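You operate a simulated robot arm through the tools that you are given. There is no shell and no other tool. Be economical: measure what you need, move in short steps, check, and stop when the job is done.

You run a simulated robot arm. Do the job below in one go: nothing can be reset, and whatever is moved stays where it is left.

JOB
Close the upper drawer. Put the wax tin on the tag on the top of the plywood bench. Close the grey drawer. Take the carton from the top of the clamp board and leave it on the heel pad there. Fetch the orange pad and set it on the top of the finishing machine. Any order will do. Set down upright: carton.

It is judged by the outcome, as a careful person would: the job done as asked, and still so three seconds after it is handed in. It fails if anything else is knocked over, pushed out of place, dropped, spilled or broken.

ROBOT AND FRAMES
A 7-joint arm with a two-finger parallel gripper on a trunk, on a base that drives. Base frame: it is fixed to the floor where the robot stands at the start and does not move with it; the origin is under the middle of the robot, x ahead of it, y to its left, z up. Readings come in m, rad, newtons and seconds.
With the tool pointing down near the work surface it reaches from about 0.1 to 0.88 m from the robot's upright axis, wherever it stands. Its first joint turns from -2.007 to 2.007 rad. Places, roughly: carton [-1.75, -2, 1]; grey drawer [-1.1, -1, 0.4]; heel pad [-2, -2, 0.75]; orange pad (7x5x4 cm) [0, -2.1, 0.8]; tag [-2.75, 1.25, 0.75]; top of the finishing machine (72x17 cm) [-3.24, -3.38, 0.8]; upper drawer [0.8, 0.1, 0.5]; wax tin [0.5, 0.75, 1.5]. Payload 3.91 kg.
The tool frame sits at the grasp point between the pads (the TCP): z along the fingers, y along the line on which they close. The tips reach 0.03 m beyond it. Largest opening 0.11 m; finger width 0.02, thickness 0.01; the body of the gripper, 0.048 by 0.112 m, starts 0.055 m behind the TCP.
Orientation is that of the tool frame in the base frame, as [roll, pitch, yaw] about the fixed x, y, z axes, in that order (R = Rz(yaw) Ry(pitch) Rx(roll)). With the fingers straight down and closing along the base's y, the tool's x points along the base's -x, its y along +y and its z along -z.

CONTROLS
- The arm moves only by the tool step_arm. Its argument "steps" is a list of rows, each a list of 3 entries, a list of its own where there are three numbers: the turn, a rotation vector about the tool's x, y, z in units of 45 degrees (1.0 is 45 degrees), then the shift along the tool's x, y, z in units of 200 mm (1.0 is 200 mm), then the opening, from 0 (shut) to 1 (fully open). In form: [[[rx, ry, rz], [dx, dy, dz], grip], ...]. A call has 1 to 20 rows; each row is the pose to reach, as a shift and turn from the pose commanded when the call began, along the tool's axes at that moment. A call with a number of a shift or a turn outside -1 to 1 is refused whole. Rows are played at 5 a second. More than 0.05 m and 0.15 rad between two rows, or a gripper value outside its range, and nothing of the call is played. A pose out of reach is approached as far as the arm can. The call stops where the force on the tool passes 40 N (or 10 N more than at its start, if that is more) or the arm is blocked; 0.2 s more then pass. The fingers move at their own pace (about 0.153 m/s each) and stop on an object; they squeeze with about 37 N. The grip force told is the motor's: it shows also when the fingers shut on nothing. Time passes only in rows, and 0.2 s behind the last, so rows that repeat a pose let the fingers close. The reply holds the time, the measured pose of the TCP, the force on the tool along the base axes, the opening and the grip force, in the units named above and with some noise, with the torque about the TCP (base axes, N m) and any sound that the robot's microphone picked up.
- Cameras (640 x 400 px; columns grow to the right, rows downward): "scene" is now at [0.2282, 0.2365, 1.5614]; the picture's right is [0.33, -0.95, 0.00], its down [-0.29, -0.10, -0.95] and it looks along [0.90, 0.31, -0.31] (base axes); focal length 214 px, centre (320, 200). "wrist" rides on the gripper at [0.072, 0.017, -0.103] in the tool frame; the picture's right is [-0.23, 0.97, 0.00], its down [-0.76, -0.18, -0.62] and it looks along [-0.61, -0.14, 0.78] (tool axes); focal length 222 px, centre (320, 200). There is no depth. A picture from a camera that has moved, and an enlarged one, comes with that camera's place and axes in the base frame and with its lens.
- snapshot(camera): a new picture of that camera. It takes no simulated time.
- move_column(by): slides the trunk up (or, below 0, down) by that many m; the arm and the scene camera ride with it, the base frame stays. It gives what a move gives, with no picture.
- base_move(legs): drives the robot by 1 to 6 legs, each [ahead, left, turn to the left] in m, m and rad, along the robot's own axes; the way and the turn of a leg run together, so that a leg with both is an arc; at most 1.5 m and 3.142 rad a leg. The arm and the cameras ride along, it lands a little off, and it stops where it bumps. It gives what a move gives.
- turn_head(pan, tilt): turns the head with the scene camera to pan (to the left, within 1.396 rad either way) and tilt (down, from -0.506 to 1.204), counted from straight ahead of the robot. It gives what a move gives.
- enlarge(camera, box): a new picture of the part [left, top, right, bottom] of that camera's present view, enlarged. It takes no simulated time.
- finish_job(): hands the job in; it is judged then, once.

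Work in short steps. Places have to be worked out from the pictures, the camera data and where the tool is seen: move nearer, look again, correct. Check each grasp and each placing, and mend what went wrong. You have 165 turns and 108 pictures in all, those below and enlarged ones among them. Open the gripper and draw the arm clear of the work before you hand the job in, unless the task says otherwise; then end with one line.

The tools are called after "Request:" by a JSON object that holds its "op" and its "data". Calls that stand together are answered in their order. step_arm: Moves the arm, as the interface text tells. Its arguments: {"type":"object","properties":{"steps":{"type":"array","items":{"type":"array"}}},"required":["steps"]} The other tools are called the same way: move_column (by) slides the trunk up or down; base_move (legs) drives the base; turn_head (pan, tilt) turns the head that bears the scene camera; snapshot (camera) takes a picture; enlarge (camera, box) takes an enlarged picture of a part of a camera's view; finish_job () hands the job in.

At the start:

```text
clock: 0.0
position: [0.4101, 0.2507, 1.6309]
orientation: [3.139, 0.0, -3.141]
ft_force: [1.1, 0.4, -0.9]
wrist_torque: [-0.02, 0.0, 0.03]
grip_width: 0.1098
gripper_force: 0.0
trunk travel left (down, up): [-0.871, 0.119]
robot x, y, heading: [0.0009, 0.0002, -0.001]
head pan, tilt: [0.333, 0.311]
```

scene: 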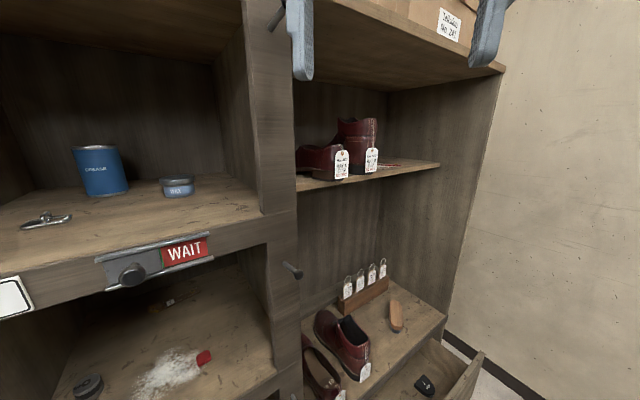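
wrist: 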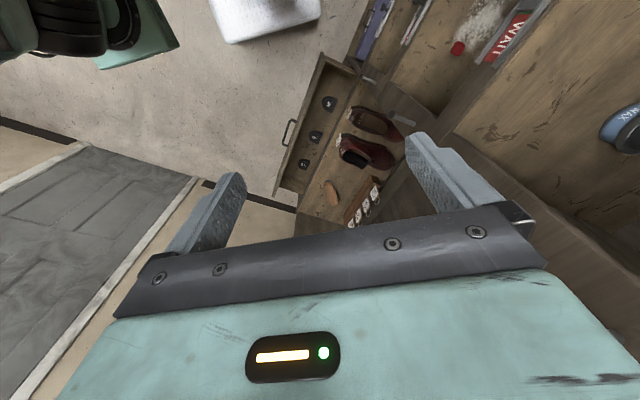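

The first pictures show a shelf unit ahead with the wax tin on it and an open drawer below. I'll look lower and to the left to see the drawers and the WAIT sign.

Request:
{"op": "turn_head", "data": {"pan": 0.5, "tilt": 0.7}}

Request:
{"op": "snapshot", "data": {"camera": "scene"}}

Request:
{"op": "turn_head", "data": {"pan": -0.3, "tilt": 0.9}}

Request:
{"op": "snapshot", "data": {"camera": "scene"}}

Request:
{"op": "turn_head", "data": {"pan": -1.39, "tilt": 0.5}}

Request:
{"op": "snapshot", "data": {"camera": "scene"}}

Request:
{"op": "turn_head", "data": {"pan": 1.2, "tilt": 0.4}}

Request:
{"op": "snapshot", "data": {"camera": "scene"}}

```text
clock: 0.9
position: [0.4101, 0.2513, 1.6311]
orientation: [3.14, -0.001, -3.141]
ft_force: [-0.6, 0.5, -0.8]
wrist_torque: [0.02, 0.0, 0.02]
grip_width: 0.1099
gripper_force: 0.1
trunk travel left (down, up): [-0.871, 0.119]
robot x, y, heading: [-0.0028, 0.0015, -0.004]
head pan, tilt: [0.499, 0.7]
```

```text
105 pictures are left
camera scene: at [0.2146, 0.2466, 1.5263], right [0.48, -0.88, 0.0], down [-0.57, -0.31, -0.77], along [0.67, 0.37, -0.64], focal length 214 px, centre (320, 200)
```

scene: 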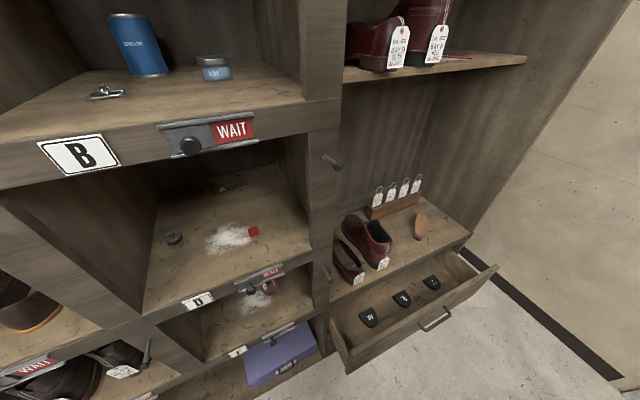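

```text
clock: 2.0
position: [0.41, 0.2516, 1.6321]
orientation: [3.139, 0.001, -3.14]
ft_force: [-1.0, -1.0, -0.2]
wrist_torque: [-0.01, 0.0, 0.01]
grip_width: 0.1098
gripper_force: 0.0
trunk travel left (down, up): [-0.871, 0.119]
robot x, y, heading: [0.0019, 0.0012, -0.001]
head pan, tilt: [-0.3, 0.901]
```

```text
104 pictures are left
camera scene: at [0.2121, 0.1837, 1.5101], right [-0.29, -0.96, 0.0], down [-0.75, 0.23, -0.62], along [0.59, -0.18, -0.78], focal length 214 px, centre (320, 200)
```

scene: 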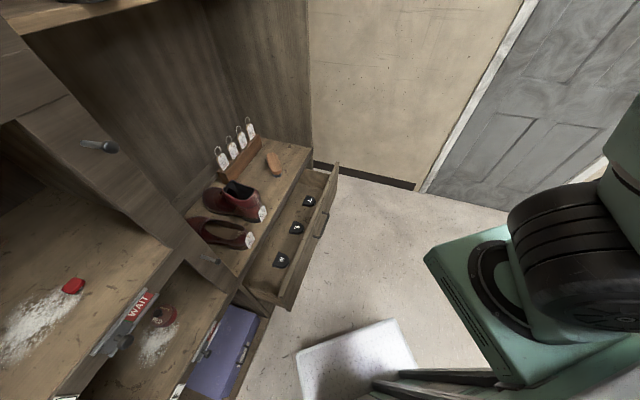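

```text
clock: 3.3
position: [0.4107, 0.2514, 1.631]
orientation: [3.138, 0.001, 3.141]
ft_force: [-0.3, 0.4, 0.1]
wrist_torque: [-0.02, 0.03, -0.03]
grip_width: 0.11
gripper_force: 0.1
trunk travel left (down, up): [-0.871, 0.119]
robot x, y, heading: [0.002, -0.0007, -0.005]
head pan, tilt: [-1.389, 0.499]
```

```text
103 pictures are left
camera scene: at [0.1564, 0.1165, 1.5439], right [-0.98, -0.18, 0.0], down [-0.09, 0.47, -0.88], along [0.16, -0.86, -0.48], focal length 214 px, centre (320, 200)
```

scene: 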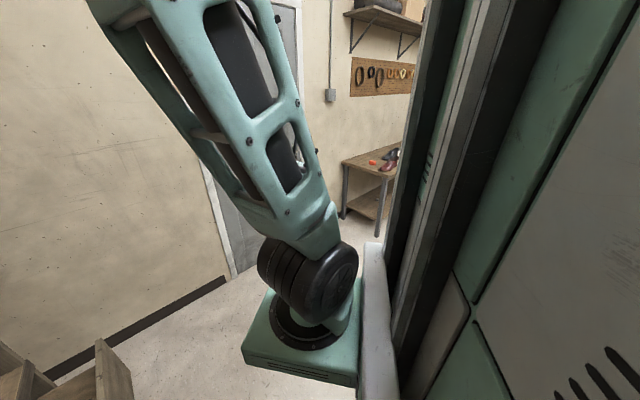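

```text
clock: 5.7
position: [0.4098, 0.2504, 1.6305]
orientation: [3.139, 0.001, 3.141]
ft_force: [-0.5, -0.4, -0.2]
wrist_torque: [0.03, 0.0, -0.04]
grip_width: 0.1098
gripper_force: 0.1
trunk travel left (down, up): [-0.871, 0.119]
robot x, y, heading: [-0.0002, -0.0026, -0.0]
head pan, tilt: [1.201, 0.4]
```

```text
102 pictures are left
camera scene: at [0.1735, 0.2923, 1.5531], right [0.93, -0.36, 0.0], down [-0.14, -0.36, -0.92], along [0.33, 0.86, -0.39], focal length 214 px, centre (320, 200)
```

scene: 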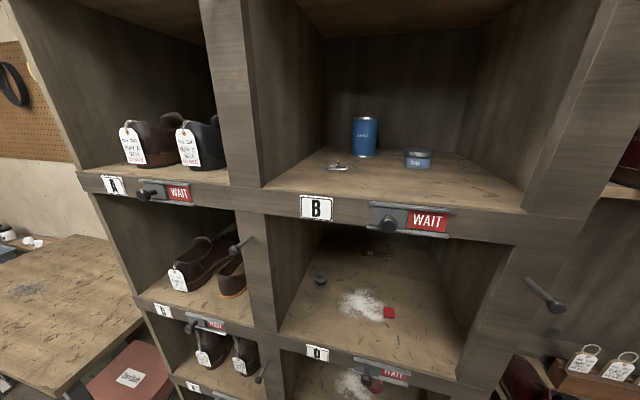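

The wax tin works out near (0.50, 0.62, 1.45) on shelf B, whose face looks along about (-0.6, -0.8). I'll swing the tool to face the shelf before tilting it.

Request:
{"op": "step_arm", "data": {"steps": [[[0, 0, -0.18], [0, 0, 0], 1], [[0, 0, -0.36], [0, 0, 0], 1], [[0, 0, -0.54], [0, 0, 0], 1], [[0, 0, -0.72], [0, 0, 0], 1], [[0, 0, -0.9], [0, 0, 0], 1], [[0, 0, -1], [0, 0, 0], 1]]}}

Request:
{"op": "step_arm", "data": {"steps": [[[0, -0.18, 0], [0, 0, 0], 1], [[0, -0.36, 0], [0, 0, 0], 1], [[0, -0.54, 0], [0, 0, 0], 1], [[0, -0.72, 0], [0, 0, 0], 1], [[0, -0.9, 0], [0, 0, 0], 1], [[0, -1, 0], [0, 0, 0], 1]]}}

Request:
{"op": "turn_head", "data": {"pan": 0.9, "tilt": 0.3}}

Request:
{"op": "snapshot", "data": {"camera": "scene"}}

Request:
{"op": "snapshot", "data": {"camera": "wrist"}}

```text
clock: 7.0
position: [0.4111, 0.2498, 1.632]
orientation: [-3.141, 0.003, -2.357]
ft_force: [-1.0, -0.2, -0.5]
wrist_torque: [0.0, -0.02, 0.02]
grip_width: 0.1101
gripper_force: 0.1
trunk travel left (down, up): [-0.871, 0.119]
robot x, y, heading: [0.0027, 0.0001, -0.0]
head pan, tilt: [1.201, 0.4]
```

```text
clock: 8.4
position: [0.4104, 0.2502, 1.6319]
orientation: [-3.141, 0.788, -2.357]
ft_force: [-0.5, -0.7, 0.6]
wrist_torque: [0.0, -0.02, -0.02]
grip_width: 0.1099
gripper_force: 0.0
trunk travel left (down, up): [-0.871, 0.119]
robot x, y, heading: [-0.0003, -0.001, -0.001]
head pan, tilt: [1.201, 0.4]
```

```text
clock: 9.2
position: [0.4103, 0.2504, 1.6308]
orientation: [3.141, 0.787, -2.357]
ft_force: [-0.2, 0.3, 0.0]
wrist_torque: [-0.02, 0.01, 0.0]
grip_width: 0.1099
gripper_force: 0.0
trunk travel left (down, up): [-0.871, 0.119]
robot x, y, heading: [0.0001, -0.0001, -0.0]
head pan, tilt: [0.901, 0.3]
```

```text
101 pictures are left
camera scene: at [0.1979, 0.2792, 1.5623], right [0.78, -0.62, 0.0], down [-0.18, -0.23, -0.96], along [0.59, 0.75, -0.3], focal length 214 px, centre (320, 200)
```

scene: 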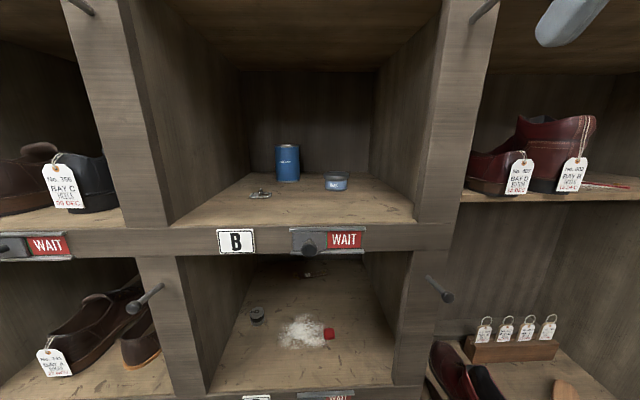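

```text
100 pictures are left
camera wrist: at [0.3102, 0.1765, 1.6539], right [-0.58, 0.8, 0.16], down [0.19, -0.06, 0.98], along [0.79, 0.59, -0.12], focal length 222 px, centre (320, 200)
```

wrist: 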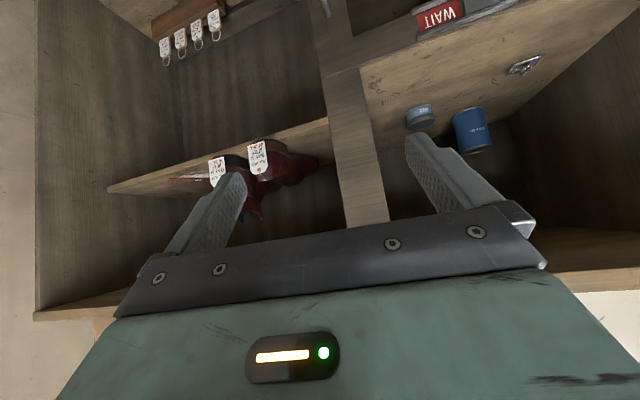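

Triangulation from both cameras puts the tin at about (0.53, 0.64, 1.45), with the shelf normal heading about 0.9 rad. I'll enlarge the tin and shelf to get sizes.

Request:
{"op": "enlarge", "data": {"camera": "scene", "box": [220, 120, 420, 245]}}

```text
3.20 times, centred on (320, 182) of scene
camera zoom: at [0.1979, 0.2792, 1.5623], right [0.78, -0.62, 0.0], down [-0.18, -0.23, -0.96], along [0.59, 0.75, -0.3], focal length 686 px, centre (320, 256)
```

zoom: 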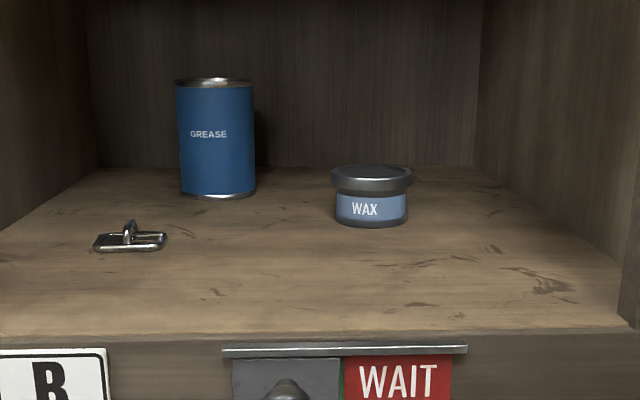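

The tin is about 6 cm wide and 3 cm high and sits roughly 18 cm behind the shelf edge. The wrist camera would hang under the hand, so I keep the 45° tilt and move to a pre-grasp point in front of the compartment.

Request:
{"op": "step_arm", "data": {"steps": [[[0, 0, 0], [-0.011, 0.16, 0.165], 0.8], [[0, 0, 0], [-0.022, 0.32, 0.33], 0.8], [[0, 0, 0], [-0.033, 0.48, 0.5], 0.8], [[0, 0, 0], [-0.044, 0.64, 0.66], 0.8], [[0, 0, 0], [-0.055, 0.8, 0.83], 0.8], [[0, 0, 0], [-0.067, 0.955, 0.993], 0.8]]}}

Request:
{"op": "snapshot", "data": {"camera": "scene"}}

Request:
{"op": "snapshot", "data": {"camera": "wrist"}}

```text
clock: 10.7
position: [0.3806, 0.4922, 1.4981]
orientation: [3.141, 0.787, -2.356]
ft_force: [1.0, -0.2, 0.3]
wrist_torque: [0.03, 0.03, 0.03]
grip_width: 0.0879
gripper_force: 0.1
trunk travel left (down, up): [-0.871, 0.119]
robot x, y, heading: [0.0023, -0.0004, -0.001]
head pan, tilt: [0.901, 0.3]
```

```text
98 pictures are left
camera scene: at [0.198, 0.2785, 1.5625], right [0.78, -0.62, 0.0], down [-0.18, -0.23, -0.96], along [0.59, 0.75, -0.3], focal length 214 px, centre (320, 200)
```

scene: 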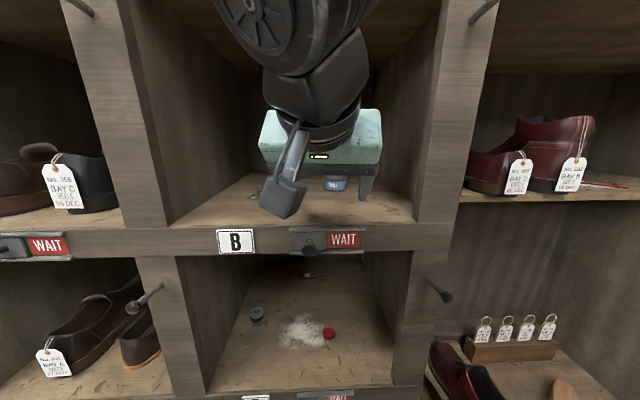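

```text
97 pictures are left
camera wrist: at [0.281, 0.4179, 1.5202], right [-0.58, 0.8, 0.16], down [0.19, -0.06, 0.98], along [0.79, 0.59, -0.12], focal length 222 px, centre (320, 200)
```

wrist: 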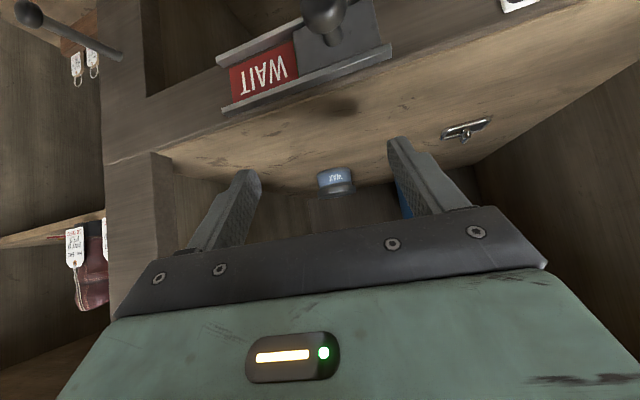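

The tin's bearing from the wrist confirms (0.53, 0.64). I'll advance between the fingers and down, then check before closing.

Request:
{"op": "step_arm", "data": {"steps": [[[0, 0, 0], [-0.12, 0, 0.163], 0.8], [[0, 0, 0], [-0.24, 0, 0.325], 0.8], [[0, 0, 0], [-0.36, 0, 0.488], 0.8], [[0, 0, 0], [-0.475, 0, 0.65], 0.8], [[0, 0, 0], [-0.594, 0, 0.813], 0.8]]}}

Request:
{"op": "enlarge", "data": {"camera": "scene", "box": [220, 100, 420, 245]}}

Request:
{"op": "snapshot", "data": {"camera": "wrist"}}

```text
clock: 11.9
position: [0.5079, 0.6065, 1.4692]
orientation: [3.13, 0.803, -2.357]
ft_force: [-4.4, -0.7, 12.2]
wrist_torque: [-0.29, -0.4, 0.02]
grip_width: 0.0866
gripper_force: 0.0
out of reach, approached as far as the arm can: row 5
trunk travel left (down, up): [-0.871, 0.119]
robot x, y, heading: [0.0006, 0.0004, 0.004]
head pan, tilt: [0.901, 0.3]
stopped in row 5: the force on the tool passed its limit at 62 N (the readings are from after the stop); the commanded pose is now the measured one
```

```text
2.76 times, centred on (320, 172) of scene
camera zoom: at [0.1966, 0.2784, 1.5625], right [0.78, -0.62, 0.0], down [-0.18, -0.23, -0.96], along [0.59, 0.75, -0.3], focal length 592 px, centre (320, 276)
```

zoom: 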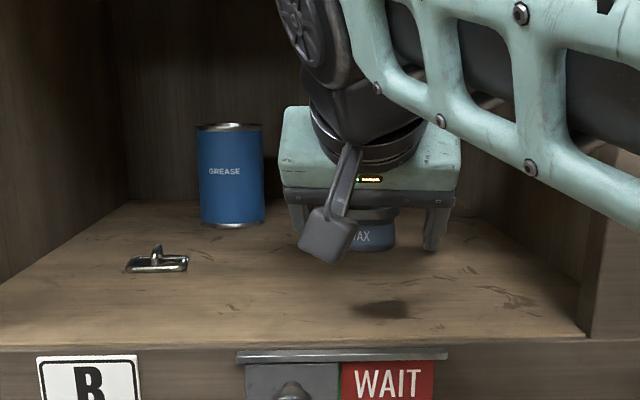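

```text
95 pictures are left
camera wrist: at [0.4082, 0.5307, 1.4887], right [-0.58, 0.79, 0.17], down [0.19, -0.07, 0.98], along [0.79, 0.6, -0.11], focal length 222 px, centre (320, 200)
```

wrist: 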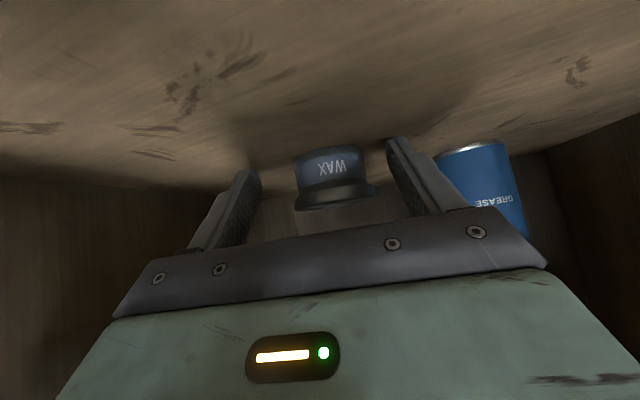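

The fingertips seem to have touched the shelf and the arm is at its reach limit, with the tin about 4 cm ahead of the TCP. I'll lift 8 mm and creep the base forward.

Request:
{"op": "step_arm", "data": {"steps": [[[0, 0, 0], [-0.028, 0, -0.028], 0.8], [[0, 0, 0], [-0.028, 0, -0.028], 0.8]]}}

Request:
{"op": "base_move", "data": {"legs": [[0.017, 0.028, 0]]}}

Request:
{"op": "snapshot", "data": {"camera": "wrist"}}

Request:
{"op": "enlarge", "data": {"camera": "scene", "box": [220, 100, 420, 245]}}

```text
clock: 12.5
position: [0.5075, 0.6069, 1.4711]
orientation: [3.133, 0.798, -2.355]
ft_force: [-0.1, -0.3, -1.0]
wrist_torque: [0.03, 0.02, -0.01]
grip_width: 0.0882
gripper_force: 0.1
trunk travel left (down, up): [-0.871, 0.119]
robot x, y, heading: [-0.0005, 0.0019, -0.002]
head pan, tilt: [0.901, 0.3]
```

```text
clock: 13.4
position: [0.5259, 0.6362, 1.473]
orientation: [3.132, 0.797, -2.354]
ft_force: [-0.7, 0.1, -0.2]
wrist_torque: [0.0, 0.01, 0.0]
grip_width: 0.088
gripper_force: 0.1
trunk travel left (down, up): [-0.871, 0.119]
robot x, y, heading: [0.0183, 0.0319, 0.003]
head pan, tilt: [0.901, 0.3]
```

```text
94 pictures are left
camera wrist: at [0.4257, 0.5596, 1.4939], right [-0.58, 0.8, 0.17], down [0.19, -0.07, 0.98], along [0.79, 0.6, -0.11], focal length 222 px, centre (320, 200)
```

wrist: 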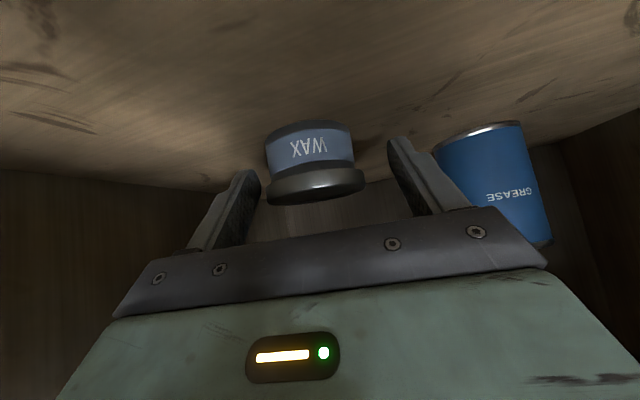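

```text
2.76 times, centred on (320, 172) of scene
camera zoom: at [0.2144, 0.3074, 1.5624], right [0.78, -0.62, 0.0], down [-0.18, -0.23, -0.96], along [0.59, 0.75, -0.3], focal length 592 px, centre (320, 276)
```

zoom: 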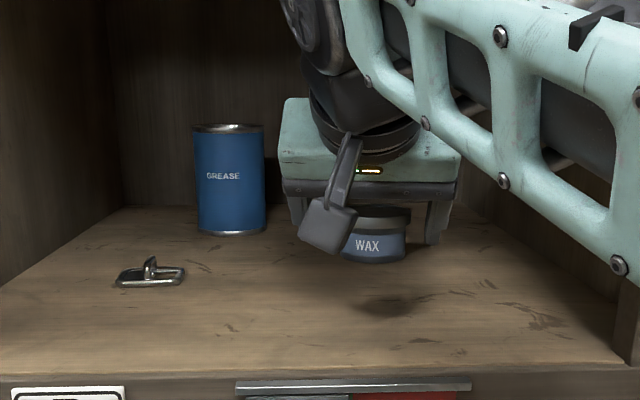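

The tin now lies between the pads, between TCP and tips. Closing the gripper.

Request:
{"op": "step_arm", "data": {"steps": [[[0, 0, 0], [0, 0, 0], 0.5], [[0, 0, 0], [0, 0, 0], 0.3], [[0, 0, 0], [0, 0, 0], 0.1], [[0, 0, 0], [0, 0, 0], 0.1], [[0, 0, 0], [0, 0, 0], 0.1]]}}

Request:
{"op": "snapshot", "data": {"camera": "wrist"}}

```text
clock: 14.6
position: [0.5257, 0.6362, 1.4732]
orientation: [3.134, 0.796, -2.354]
ft_force: [1.1, -0.4, 1.1]
wrist_torque: [0.03, 0.01, 0.02]
grip_width: 0.0586
gripper_force: 37.0
trunk travel left (down, up): [-0.871, 0.119]
robot x, y, heading: [0.0166, 0.0285, -0.003]
head pan, tilt: [0.901, 0.3]
```

```text
92 pictures are left
camera wrist: at [0.4259, 0.5598, 1.4939], right [-0.58, 0.8, 0.17], down [0.19, -0.07, 0.98], along [0.79, 0.6, -0.11], focal length 222 px, centre (320, 200)
```

wrist: 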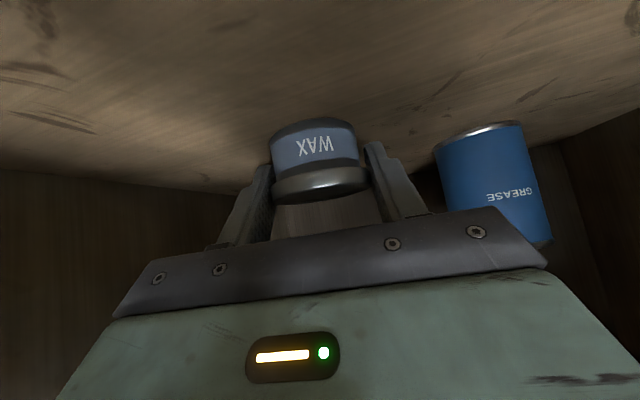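

Grasp holds at 5.9 cm with 37 N. Lift 5 cm and retract out of the compartment.

Request:
{"op": "step_arm", "data": {"steps": [[[0, 0, 0], [-0.09, 0, -0.09], 0.1], [[0, 0, 0], [-0.18, 0, -0.18], 0.1], [[0, 0, 0], [-0.05, 0, -0.31], 0.1], [[0, 0, 0], [0.09, 0, -0.45], 0.1], [[0, 0, 0], [0.23, 0, -0.59], 0.1], [[0, 0, 0], [0.37, 0, -0.73], 0.1], [[0, 0, 0], [0.51, 0, -0.87], 0.1], [[0, 0, 0], [0.6, 0, -0.96], 0.1]]}}

Request:
{"op": "snapshot", "data": {"camera": "wrist"}}

Request:
{"op": "snapshot", "data": {"camera": "scene"}}

```text
clock: 16.4
position: [0.3689, 0.478, 1.5203]
orientation: [3.131, 0.795, -2.355]
ft_force: [-0.8, 0.1, -1.5]
wrist_torque: [-0.01, -0.01, 0.01]
grip_width: 0.0582
gripper_force: 37.2
out of reach, approached as far as the arm can: row 1, 2
trunk travel left (down, up): [-0.871, 0.119]
robot x, y, heading: [0.0164, 0.0301, 0.001]
head pan, tilt: [0.901, 0.3]
```

```text
91 pictures are left
camera wrist: at [0.2694, 0.402, 1.541], right [-0.58, 0.8, 0.17], down [0.19, -0.07, 0.98], along [0.79, 0.6, -0.11], focal length 222 px, centre (320, 200)
```

wrist: 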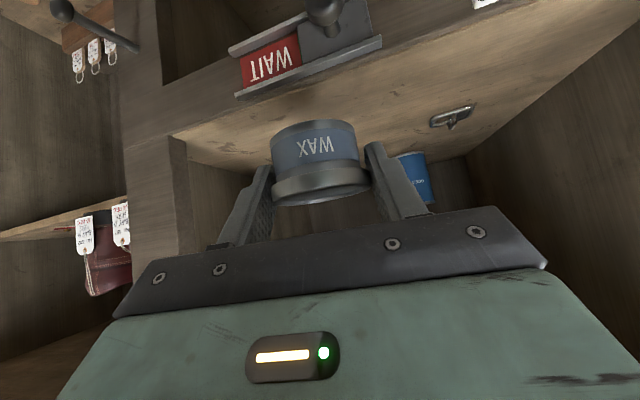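

```text
90 pictures are left
camera scene: at [0.2147, 0.3078, 1.5623], right [0.78, -0.62, 0.0], down [-0.18, -0.23, -0.96], along [0.59, 0.75, -0.3], focal length 214 px, centre (320, 200)
```

scene: 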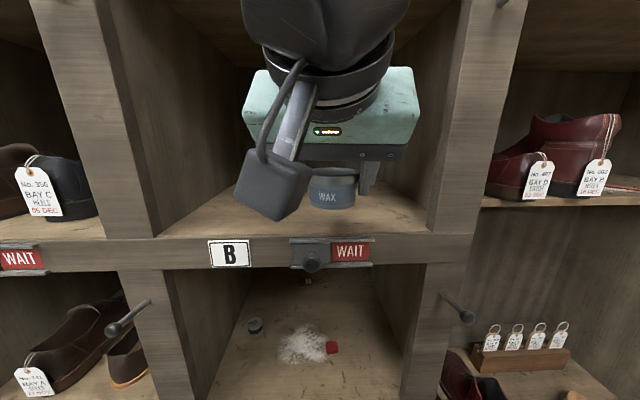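

Tin is held level and clear of the shelf. I'll draw the arm in, then back off a little and turn to look at the room.

Request:
{"op": "step_arm", "data": {"steps": [[[0, 0, 0], [0.15, 0, -0.15], 0.1], [[0, 0, 0], [0.3, 0, -0.3], 0.1], [[0, 0, 0], [0.45, 0, -0.45], 0.1], [[0, 0, 0], [0.6, 0, -0.6], 0.1]]}}

Request:
{"op": "base_move", "data": {"legs": [[-0.12, -0.15, 0], [0, 0, 1.2]]}}

Request:
{"op": "turn_head", "data": {"pan": 0.3, "tilt": 0.4}}

Request:
{"op": "snapshot", "data": {"camera": "scene"}}

Request:
{"op": "turn_head", "data": {"pan": 1.39, "tilt": 0.4}}

Request:
{"op": "snapshot", "data": {"camera": "scene"}}

```text
clock: 17.1
position: [0.3094, 0.4104, 1.5198]
orientation: [3.115, 0.804, -2.384]
ft_force: [5.0, 16.7, -1.3]
wrist_torque: [-0.44, 0.11, -1.38]
grip_width: 0.058
gripper_force: 37.6
trunk travel left (down, up): [-0.871, 0.119]
robot x, y, heading: [0.0142, 0.0258, -0.005]
head pan, tilt: [0.901, 0.3]
stopped in row 3: the force on the tool passed its limit at 139 N (the readings are from after the stop); the commanded pose is now the measured one
```

```text
clock: 18.7
position: [0.1935, 0.2661, 1.519]
orientation: [3.116, 0.801, -2.38]
ft_force: [0.7, 0.0, -1.1]
wrist_torque: [0.02, -0.04, -0.04]
grip_width: 0.0583
gripper_force: 37.3
trunk travel left (down, up): [-0.871, 0.119]
robot x, y, heading: [-0.0968, -0.1167, 0.0]
head pan, tilt: [0.901, 0.3]
stopped in leg 1: the force on the tool passed its limit at 40 N (the readings are from after the stop); the commanded pose is now the measured one
```

```text
clock: 19.7
position: [0.2081, 0.2638, 1.5177]
orientation: [3.134, 0.804, -2.388]
ft_force: [89.3, 11.6, -45.3]
wrist_torque: [3.18, -2.16, 5.88]
grip_width: 0.0582
gripper_force: 37.0
trunk travel left (down, up): [-0.871, 0.119]
robot x, y, heading: [-0.0979, -0.1151, 0.008]
head pan, tilt: [0.3, 0.4]
```

```text
89 pictures are left
camera scene: at [0.1185, 0.1412, 1.5575], right [0.55, -0.83, 0.0], down [-0.29, -0.19, -0.94], along [0.78, 0.52, -0.34], focal length 214 px, centre (320, 200)
```

scene: 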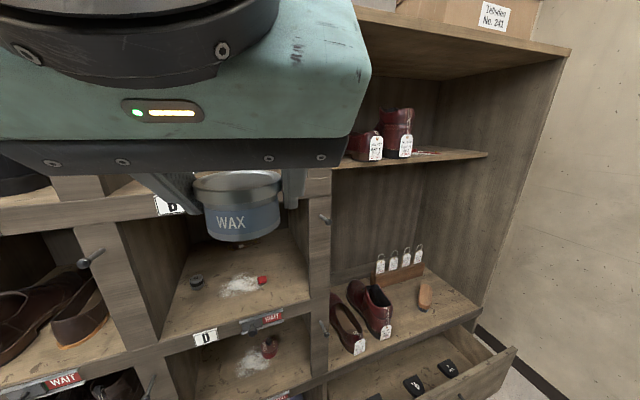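

```text
clock: 21.0
position: [0.1923, 0.2688, 1.5184]
orientation: [3.105, 0.801, -2.388]
ft_force: [-23.2, 71.7, -25.1]
wrist_torque: [0.41, -3.33, -10.32]
grip_width: 0.0582
gripper_force: 37.6
trunk travel left (down, up): [-0.871, 0.119]
robot x, y, heading: [-0.0989, -0.1167, 0.001]
head pan, tilt: [1.389, 0.4]
```

```text
88 pictures are left
camera scene: at [0.0643, 0.1796, 1.5543], right [0.97, -0.25, 0.0], down [-0.1, -0.36, -0.93], along [0.24, 0.9, -0.38], focal length 214 px, centre (320, 200)
```

scene: 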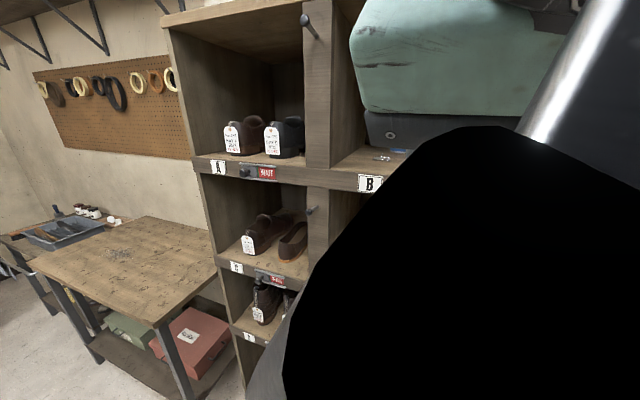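

The hand bumped the head mast while retracting. I'll move it out away from the head and over to the right-front before turning further.

Request:
{"op": "step_arm", "data": {"steps": [[[0, 0, 0], [-0.12, 0, 0.12], 0.1], [[0, 0, 0], [-0.24, 0, 0.24], 0.1], [[0, 0, 0], [-0.36, 0, 0.36], 0.1], [[0, 0, 0], [-0.4, -0.2, 0.4], 0.1], [[0, 0, 0], [-0.4, -0.4, 0.4], 0.1], [[0, 0, 0], [-0.4, -0.6, 0.4], 0.1], [[0, 0, 0], [-0.4, -0.8, 0.4], 0.1], [[0, 0, 0], [-0.4, -1.0, 0.4], 0.1]]}}

Request:
{"op": "snapshot", "data": {"camera": "wrist"}}

```text
clock: 22.8
position: [0.4154, 0.2033, 1.5206]
orientation: [3.118, 0.804, -2.378]
ft_force: [0.3, 0.4, -1.3]
wrist_torque: [-0.02, -0.02, -0.03]
grip_width: 0.0583
gripper_force: 37.0
trunk travel left (down, up): [-0.871, 0.119]
robot x, y, heading: [-0.0951, -0.1169, 0.007]
head pan, tilt: [1.389, 0.4]
```

```text
87 pictures are left
camera wrist: at [0.314, 0.1285, 1.5406], right [-0.57, 0.8, 0.18], down [0.19, -0.08, 0.98], along [0.8, 0.59, -0.11], focal length 222 px, centre (320, 200)
```

wrist: 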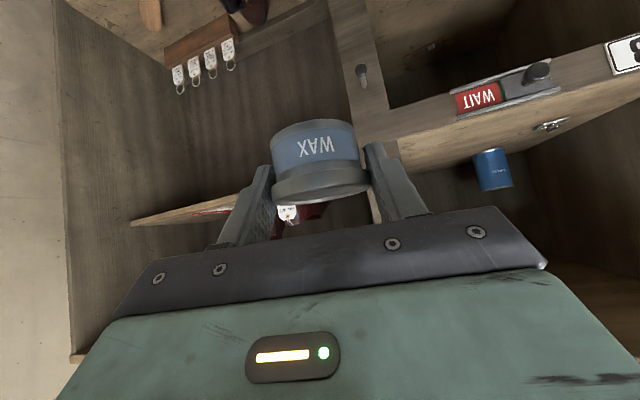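

The tin sits unchanged in the grip. There is room to turn on the spot (0.84 m to the shelf), so I turn left about 1.9 rad and look.

Request:
{"op": "base_move", "data": {"legs": [[0, 0, 1.9]]}}

Request:
{"op": "turn_head", "data": {"pan": 0.2, "tilt": 0.4}}

Request:
{"op": "snapshot", "data": {"camera": "scene"}}

Request:
{"op": "turn_head", "data": {"pan": 1.3, "tilt": 0.4}}

Request:
{"op": "snapshot", "data": {"camera": "scene"}}

```text
clock: 27.8
position: [-0.5782, 0.2524, 1.5204]
orientation: [3.116, 0.803, -0.451]
ft_force: [-0.5, -1.0, -1.4]
wrist_torque: [0.0, -0.02, -0.03]
grip_width: 0.0584
gripper_force: 36.8
trunk travel left (down, up): [-0.871, 0.119]
robot x, y, heading: [-0.1016, -0.1196, 1.926]
head pan, tilt: [1.389, 0.4]
```

```text
clock: 29.2
position: [-0.5773, 0.2525, 1.5189]
orientation: [3.115, 0.803, -0.453]
ft_force: [-0.6, 0.6, -0.7]
wrist_torque: [0.01, 0.01, -0.02]
grip_width: 0.0579
gripper_force: 37.0
trunk travel left (down, up): [-0.871, 0.119]
robot x, y, heading: [-0.1014, -0.117, 1.929]
head pan, tilt: [0.201, 0.4]
```

```text
86 pictures are left
camera scene: at [-0.3919, 0.0235, 1.553], right [0.85, 0.53, 0.0], down [0.21, -0.33, -0.92], along [-0.49, 0.78, -0.39], focal length 214 px, centre (320, 200)
```

scene: 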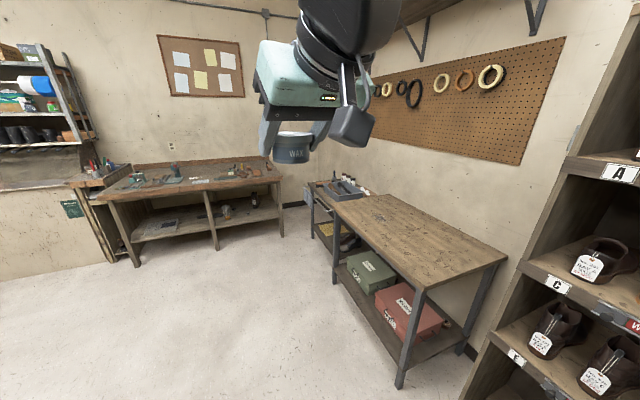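

```text
clock: 30.5
position: [-0.578, 0.2525, 1.5213]
orientation: [3.116, 0.803, -0.451]
ft_force: [-0.2, -0.8, -0.6]
wrist_torque: [-0.01, 0.0, 0.0]
grip_width: 0.0579
gripper_force: 37.3
trunk travel left (down, up): [-0.871, 0.119]
robot x, y, heading: [-0.0964, -0.1148, 1.93]
head pan, tilt: [1.3, 0.4]
```

```text
85 pictures are left
camera scene: at [-0.4349, -0.0631, 1.553], right [-0.09, 1.0, 0.0], down [0.39, 0.03, -0.92], along [-0.92, -0.08, -0.39], focal length 214 px, centre (320, 200)
```

scene: 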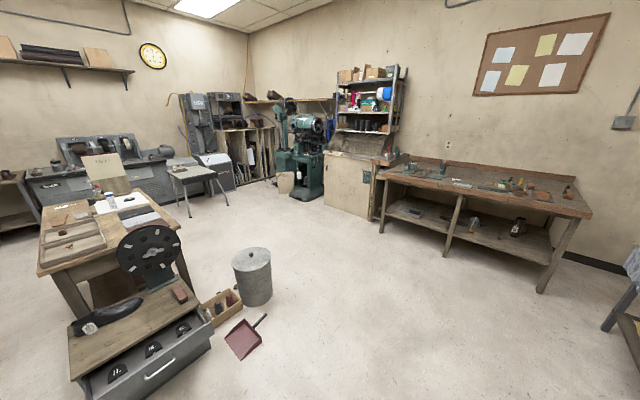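

The far bench at the wall matches the tag's bearing; enlarging it.

Request:
{"op": "enlarge", "data": {"camera": "scene", "box": [370, 140, 610, 290]}}

Request:
{"op": "enlarge", "data": {"camera": "scene", "box": [0, 100, 320, 300]}}

```text
2.67 times, centred on (490, 215) of scene
camera zoom: at [-0.4349, -0.0631, 1.553], right [-0.09, 1.0, 0.0], down [0.39, 0.03, -0.92], along [-0.92, -0.08, -0.39], focal length 572 px, centre (-133, 160)
```

zoom: 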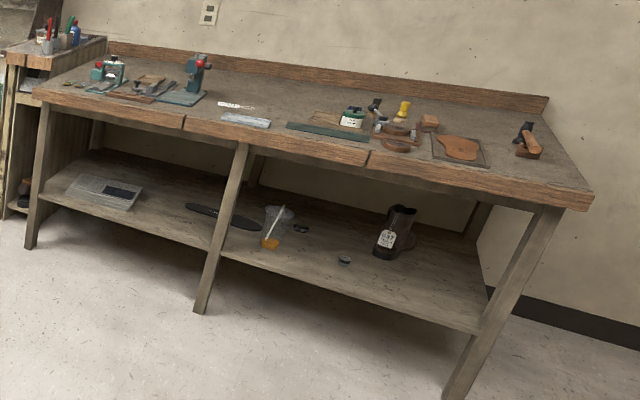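

```text
2.00 times, centred on (160, 200) of scene
camera zoom: at [-0.4349, -0.0631, 1.553], right [-0.09, 1.0, 0.0], down [0.39, 0.03, -0.92], along [-0.92, -0.08, -0.39], focal length 429 px, centre (640, 200)
```

zoom: 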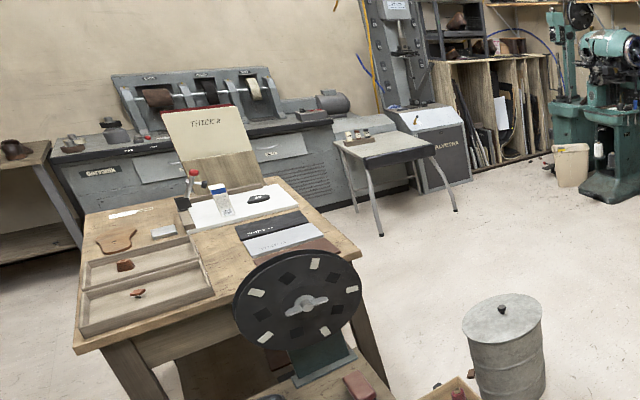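

The tag looks to be the small white label on the far bench, whose front edge runs (-3.31, 0.54) to (-2.25, 2.07). I'll turn to face it and drive to roughly 0.95 m from its edge, along clear floor.

Request:
{"op": "base_move", "data": {"legs": [[0, 0, 0.6], [1.03, 0.19, 0], [1.03, 0.19, 0]]}}

Request:
{"op": "turn_head", "data": {"pan": 0.3, "tilt": 0.6}}

Request:
{"op": "snapshot", "data": {"camera": "scene"}}

```text
clock: 42.6
position: [-2.6132, 0.7573, 1.5194]
orientation: [3.114, 0.803, 0.162]
ft_force: [-0.1, -0.5, -0.5]
wrist_torque: [0.02, -0.01, 0.0]
grip_width: 0.0581
gripper_force: 37.2
trunk travel left (down, up): [-0.871, 0.119]
robot x, y, heading: [-2.0118, 0.7298, 2.549]
head pan, tilt: [1.3, 0.4]
```

```text
clock: 43.8
position: [-2.613, 0.7571, 1.5197]
orientation: [3.115, 0.803, 0.162]
ft_force: [-0.7, -0.4, -1.1]
wrist_torque: [0.01, -0.01, 0.01]
grip_width: 0.0581
gripper_force: 36.8
trunk travel left (down, up): [-0.871, 0.119]
robot x, y, heading: [-2.0124, 0.7343, 2.543]
head pan, tilt: [0.3, 0.6]
```

```text
82 pictures are left
camera scene: at [-2.3282, 0.6689, 1.5348], right [0.29, 0.96, 0.0], down [0.54, -0.16, -0.83], along [-0.79, 0.24, -0.56], focal length 214 px, centre (320, 200)
```

scene: 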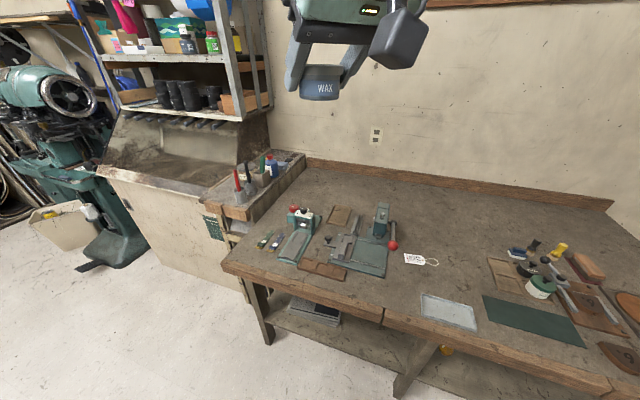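

The tag with its string lies on the bench near (-2.83, 1.29). Enlarging.

Request:
{"op": "enlarge", "data": {"camera": "scene", "box": [340, 200, 500, 300]}}

```text
4.00 times, centred on (420, 250) of scene
camera zoom: at [-2.3282, 0.6689, 1.5348], right [0.29, 0.96, 0.0], down [0.54, -0.16, -0.83], along [-0.79, 0.24, -0.56], focal length 858 px, centre (-80, 0)
```

zoom: 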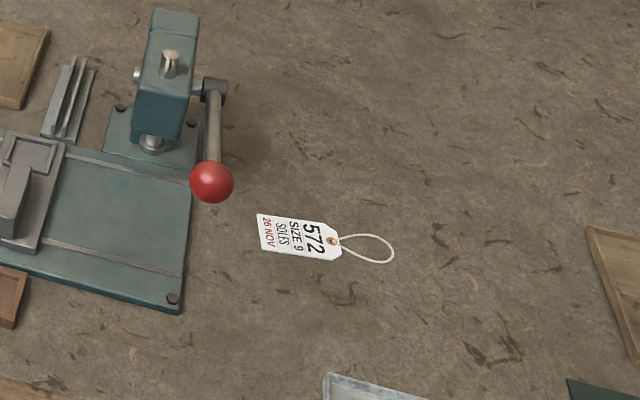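

The tag is straight ahead at about 0.99 m. I'll turn the tool to face straight ahead and bring it to the robot's midline in two moves.

Request:
{"op": "step_arm", "data": {"steps": [[[0.116, 0, 0.111], [0.022, -0.154, -0.022], 0.1], [[0.231, 0, 0.223], [0.043, -0.308, -0.043], 0.1], [[0.347, 0, 0.334], [0.065, -0.463, -0.065], 0.1], [[0.463, 0, 0.446], [0.087, -0.617, -0.087], 0.1], [[0.578, 0, 0.557], [0.108, -0.771, -0.108], 0.1], [[0.694, 0, 0.669], [0.13, -0.925, -0.13], 0.1]]}}

Request:
{"op": "step_arm", "data": {"steps": [[[0, 0, 0], [0, -0.2, 0], 0.1], [[0, 0, 0], [0, -0.4, 0], 0.1], [[0, 0, 0], [0, -0.6, 0], 0.1], [[0, 0, 0], [0, -0.8, 0], 0.1]]}}

Request:
{"op": "snapshot", "data": {"camera": "scene"}}

```text
clock: 45.2
position: [-2.6095, 0.9471, 1.517]
orientation: [3.123, 0.792, -0.593]
ft_force: [-0.8, 0.2, -0.5]
wrist_torque: [-0.03, -0.02, 0.03]
grip_width: 0.0584
gripper_force: 35.9
trunk travel left (down, up): [-0.871, 0.119]
robot x, y, heading: [-2.009, 0.7345, 2.546]
head pan, tilt: [0.3, 0.6]
```

```text
clock: 46.2
position: [-2.5222, 1.0824, 1.5142]
orientation: [3.123, 0.793, -0.589]
ft_force: [0.2, 0.4, -0.1]
wrist_torque: [0.04, 0.02, 0.0]
grip_width: 0.0581
gripper_force: 36.9
trunk travel left (down, up): [-0.871, 0.119]
robot x, y, heading: [-2.0099, 0.7336, 2.546]
head pan, tilt: [0.3, 0.6]
```

```text
80 pictures are left
camera scene: at [-2.3285, 0.6687, 1.5348], right [0.29, 0.96, 0.0], down [0.54, -0.16, -0.82], along [-0.79, 0.24, -0.57], focal length 214 px, centre (320, 200)
```

scene: 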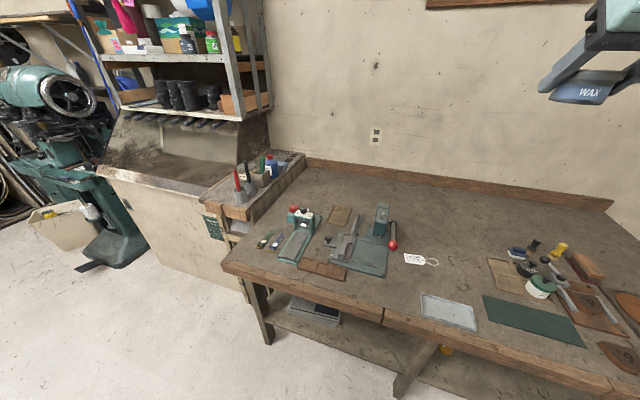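

Now lowering the trunk 0.4 m; a second view from there gives the bench height by parallax.

Request:
{"op": "move_column", "data": {"by": -0.4}}

Request:
{"op": "enlarge", "data": {"camera": "scene", "box": [300, 100, 540, 250]}}

Request:
{"op": "snapshot", "data": {"camera": "wrist"}}

```text
clock: 50.1
position: [-2.5219, 1.0825, 1.1141]
orientation: [3.122, 0.79, -0.589]
ft_force: [0.5, 0.6, 0.2]
wrist_torque: [0.01, 0.0, -0.01]
grip_width: 0.0583
gripper_force: 36.6
trunk travel left (down, up): [-0.471, 0.519]
robot x, y, heading: [-2.0101, 0.7341, 2.548]
head pan, tilt: [0.3, 0.6]
```

```text
2.67 times, centred on (420, 175) of scene
camera zoom: at [-2.3282, 0.669, 1.1348], right [0.29, 0.96, 0.0], down [0.54, -0.16, -0.83], along [-0.79, 0.24, -0.56], focal length 572 px, centre (53, 267)
```

zoom: 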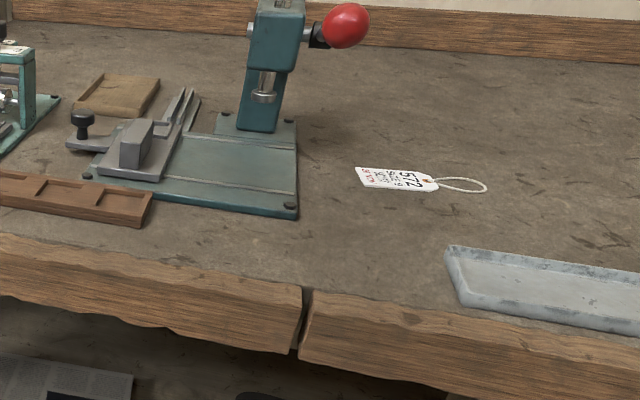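

```text
78 pictures are left
camera wrist: at [-2.4259, 1.0013, 1.1361], right [-0.66, -0.73, 0.17], down [0.03, 0.21, 0.98], along [-0.75, 0.65, -0.12], focal length 222 px, centre (320, 200)
```

wrist: 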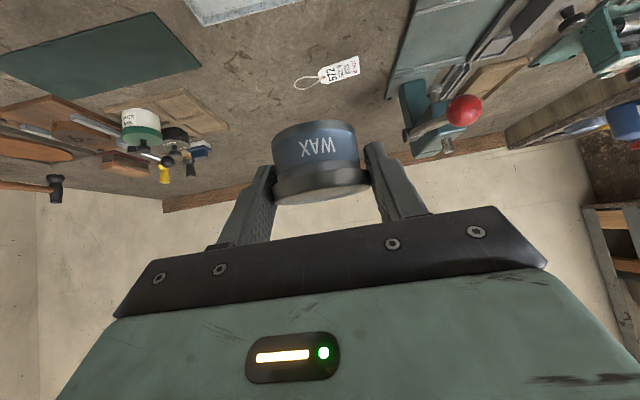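

Both cameras agree on bench top z ≈ 0.86 and tag centre (-2.765, 1.191). The bench edge is ~0.58 m away, so I check how far the base sticks out before driving nearer.

Request:
{"op": "turn_head", "data": {"pan": -0.1, "tilt": 1.2}}

Request:
{"op": "snapshot", "data": {"camera": "scene"}}

```text
clock: 51.1
position: [-2.5213, 1.0801, 1.1136]
orientation: [3.122, 0.789, -0.589]
ft_force: [0.6, 0.3, -0.4]
wrist_torque: [-0.01, -0.01, 0.02]
grip_width: 0.0582
gripper_force: 36.6
trunk travel left (down, up): [-0.471, 0.519]
robot x, y, heading: [-2.0094, 0.7328, 2.549]
head pan, tilt: [-0.099, 1.201]
```

```text
77 pictures are left
camera scene: at [-2.2866, 0.6791, 1.0903], right [0.64, 0.77, 0.0], down [0.72, -0.6, -0.36], along [-0.28, 0.23, -0.93], focal length 214 px, centre (320, 200)
```

scene: 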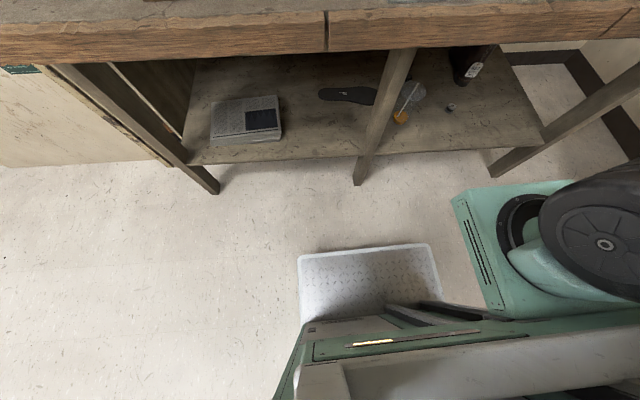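

The base plate ends about 0.3 m ahead of the axis; legs are at 0.72 m, so a 0.1 m advance is safe. Then reach forward over the tag, staying ~0.1 m above.

Request:
{"op": "base_move", "data": {"legs": [[0.1, 0, 0]]}}

Request:
{"op": "step_arm", "data": {"steps": [[[0, 0, 0], [-0.014, 0.043, 0.198], 0.1], [[0, 0, 0], [-0.028, 0.086, 0.396], 0.1], [[0, 0, 0], [-0.042, 0.129, 0.594], 0.1], [[0, 0, 0], [-0.056, 0.172, 0.792], 0.1], [[0, 0, 0], [-0.07, 0.215, 0.99], 0.1]]}}

Request:
{"op": "snapshot", "data": {"camera": "wrist"}}

Request:
{"op": "turn_head", "data": {"pan": 0.1, "tilt": 0.6}}

Request:
{"op": "snapshot", "data": {"camera": "scene"}}

```text
clock: 52.2
position: [-2.6045, 1.1348, 1.1139]
orientation: [3.123, 0.79, -0.586]
ft_force: [-0.3, -0.1, -0.2]
wrist_torque: [0.0, 0.01, -0.04]
grip_width: 0.0581
gripper_force: 36.6
trunk travel left (down, up): [-0.471, 0.519]
robot x, y, heading: [-2.0909, 0.7853, 2.55]
head pan, tilt: [-0.099, 1.201]
```

```text
clock: 53.4
position: [-2.7539, 1.179, 0.9855]
orientation: [3.12, 0.792, -0.588]
ft_force: [0.0, 0.6, 0.1]
wrist_torque: [0.0, -0.03, 0.02]
grip_width: 0.0581
gripper_force: 37.0
trunk travel left (down, up): [-0.471, 0.519]
robot x, y, heading: [-2.0909, 0.7864, 2.55]
head pan, tilt: [-0.099, 1.201]
```

```text
76 pictures are left
camera wrist: at [-2.6591, 1.1001, 1.0067], right [-0.66, -0.73, 0.18], down [0.03, 0.21, 0.98], along [-0.75, 0.65, -0.12], focal length 222 px, centre (320, 200)
```

wrist: 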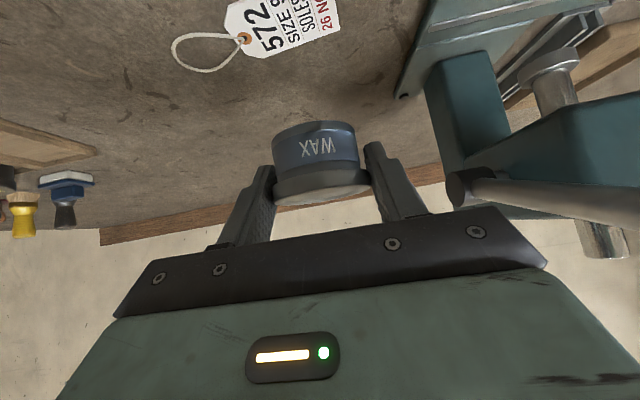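

```text
clock: 54.4
position: [-2.7536, 1.1804, 0.9853]
orientation: [3.123, 0.79, -0.586]
ft_force: [0.2, 0.5, -1.4]
wrist_torque: [0.03, 0.0, -0.01]
grip_width: 0.058
gripper_force: 37.2
trunk travel left (down, up): [-0.471, 0.519]
robot x, y, heading: [-2.0922, 0.7858, 2.552]
head pan, tilt: [0.099, 0.6]
```

```text
75 pictures are left
camera scene: at [-2.4031, 0.7395, 1.1347], right [0.47, 0.88, 0.0], down [0.5, -0.27, -0.82], along [-0.73, 0.39, -0.57], focal length 214 px, centre (320, 200)
```

scene: 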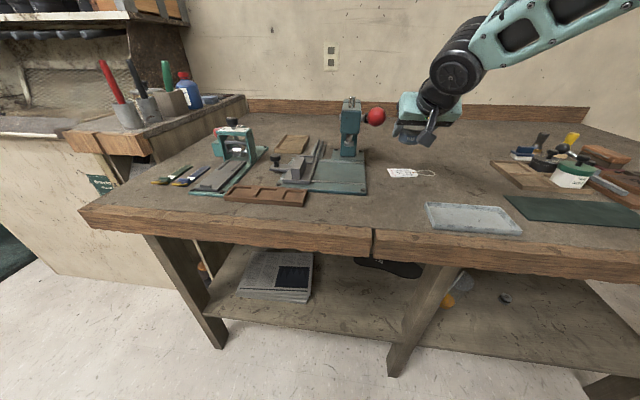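

The tin is right over the tag centre (-2.765, 1.189); the press's red ball is about 3 cm clear to the left of the hand. Lowering 8 cm straight down.

Request:
{"op": "step_arm", "data": {"steps": [[[0, 0, 0], [0.1, 0, 0.1], 0.1], [[0, 0, 0], [0.2, 0, 0.2], 0.1], [[0, 0, 0], [0.25, 0, 0.25], 0.1], [[0, 0, 0], [0.285, 0, 0.285], 0.1]]}}

Request:
{"op": "snapshot", "data": {"camera": "wrist"}}

Request:
{"op": "enlarge", "data": {"camera": "scene", "box": [330, 80, 490, 180]}}

```text
clock: 55.4
position: [-2.7561, 1.178, 0.9059]
orientation: [3.123, 0.793, -0.585]
ft_force: [1.0, 0.0, -2.4]
wrist_torque: [-0.03, 0.0, 0.0]
grip_width: 0.0582
gripper_force: 37.2
trunk travel left (down, up): [-0.471, 0.519]
robot x, y, heading: [-2.0897, 0.7892, 2.549]
head pan, tilt: [0.099, 0.6]
```

```text
74 pictures are left
camera wrist: at [-2.6608, 1.0983, 0.9271], right [-0.66, -0.73, 0.17], down [0.03, 0.21, 0.98], along [-0.75, 0.65, -0.12], focal length 222 px, centre (320, 200)
```

wrist: 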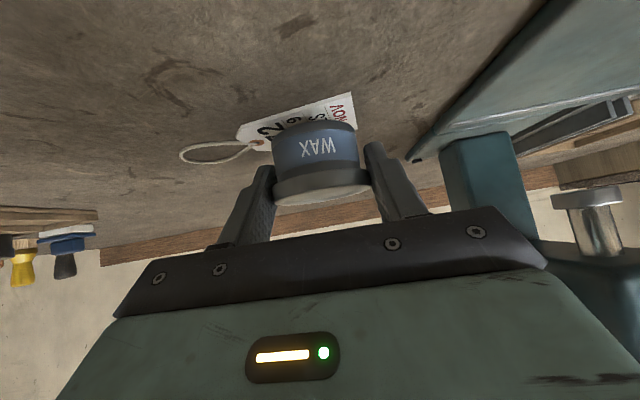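

```text
4.00 times, centred on (410, 130) of scene
camera zoom: at [-2.4031, 0.7395, 1.1349], right [0.47, 0.88, 0.0], down [0.5, -0.27, -0.83], along [-0.73, 0.39, -0.56], focal length 858 px, centre (-40, 480)
```

zoom: 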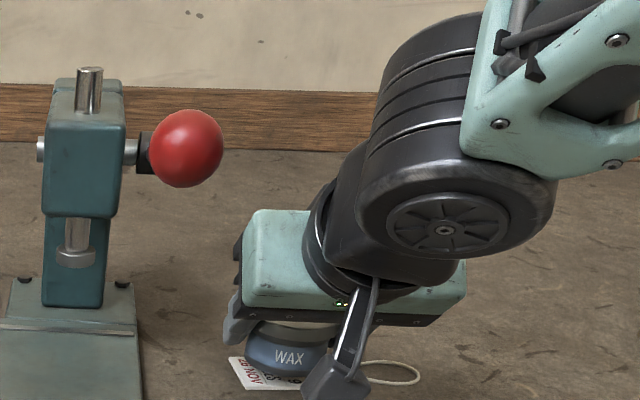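

The tin hovers about 1 cm above the tag. Lowering in fine steps to contact.

Request:
{"op": "step_arm", "data": {"steps": [[[0, 0, 0], [0.012, 0, 0.012], 0.1], [[0, 0, 0], [0.024, 0, 0.024], 0.1], [[0, 0, 0], [0.033, 0, 0.033], 0.1]]}}

```text
clock: 56.2
position: [-2.7561, 1.1789, 0.8961]
orientation: [3.122, 0.791, -0.587]
ft_force: [0.0, -0.7, -1.3]
wrist_torque: [-0.02, -0.03, 0.04]
grip_width: 0.0578
gripper_force: 36.9
trunk travel left (down, up): [-0.471, 0.519]
robot x, y, heading: [-2.0912, 0.7885, 2.549]
head pan, tilt: [0.099, 0.6]
```

No contact yet; a few more millimetres.

Request:
{"op": "step_arm", "data": {"steps": [[[0, 0, 0], [0.007, 0, 0.007], 0.1], [[0, 0, 0], [0.014, 0, 0.014], 0.1]]}}

Request:
{"op": "snapshot", "data": {"camera": "wrist"}}

```text
clock: 56.8
position: [-2.7566, 1.1786, 0.8944]
orientation: [3.12, 0.796, -0.588]
ft_force: [0.5, -0.4, 21.1]
wrist_torque: [0.46, 0.02, 0.01]
grip_width: 0.0583
gripper_force: 36.9
trunk travel left (down, up): [-0.471, 0.519]
robot x, y, heading: [-2.0926, 0.7883, 2.551]
head pan, tilt: [0.099, 0.6]
```

```text
72 pictures are left
camera wrist: at [-2.6608, 1.0986, 0.9159], right [-0.66, -0.73, 0.18], down [0.03, 0.21, 0.98], along [-0.75, 0.65, -0.12], focal length 222 px, centre (320, 200)
```

wrist: 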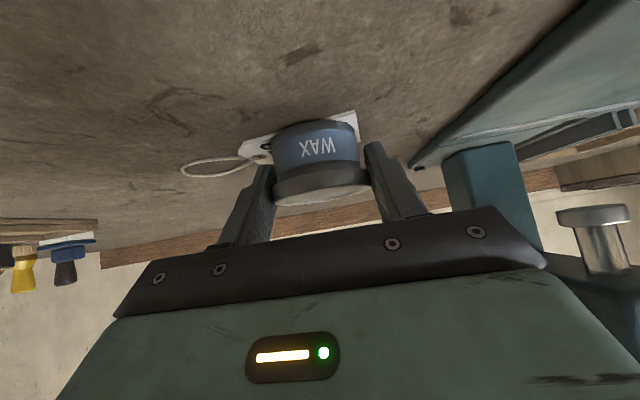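

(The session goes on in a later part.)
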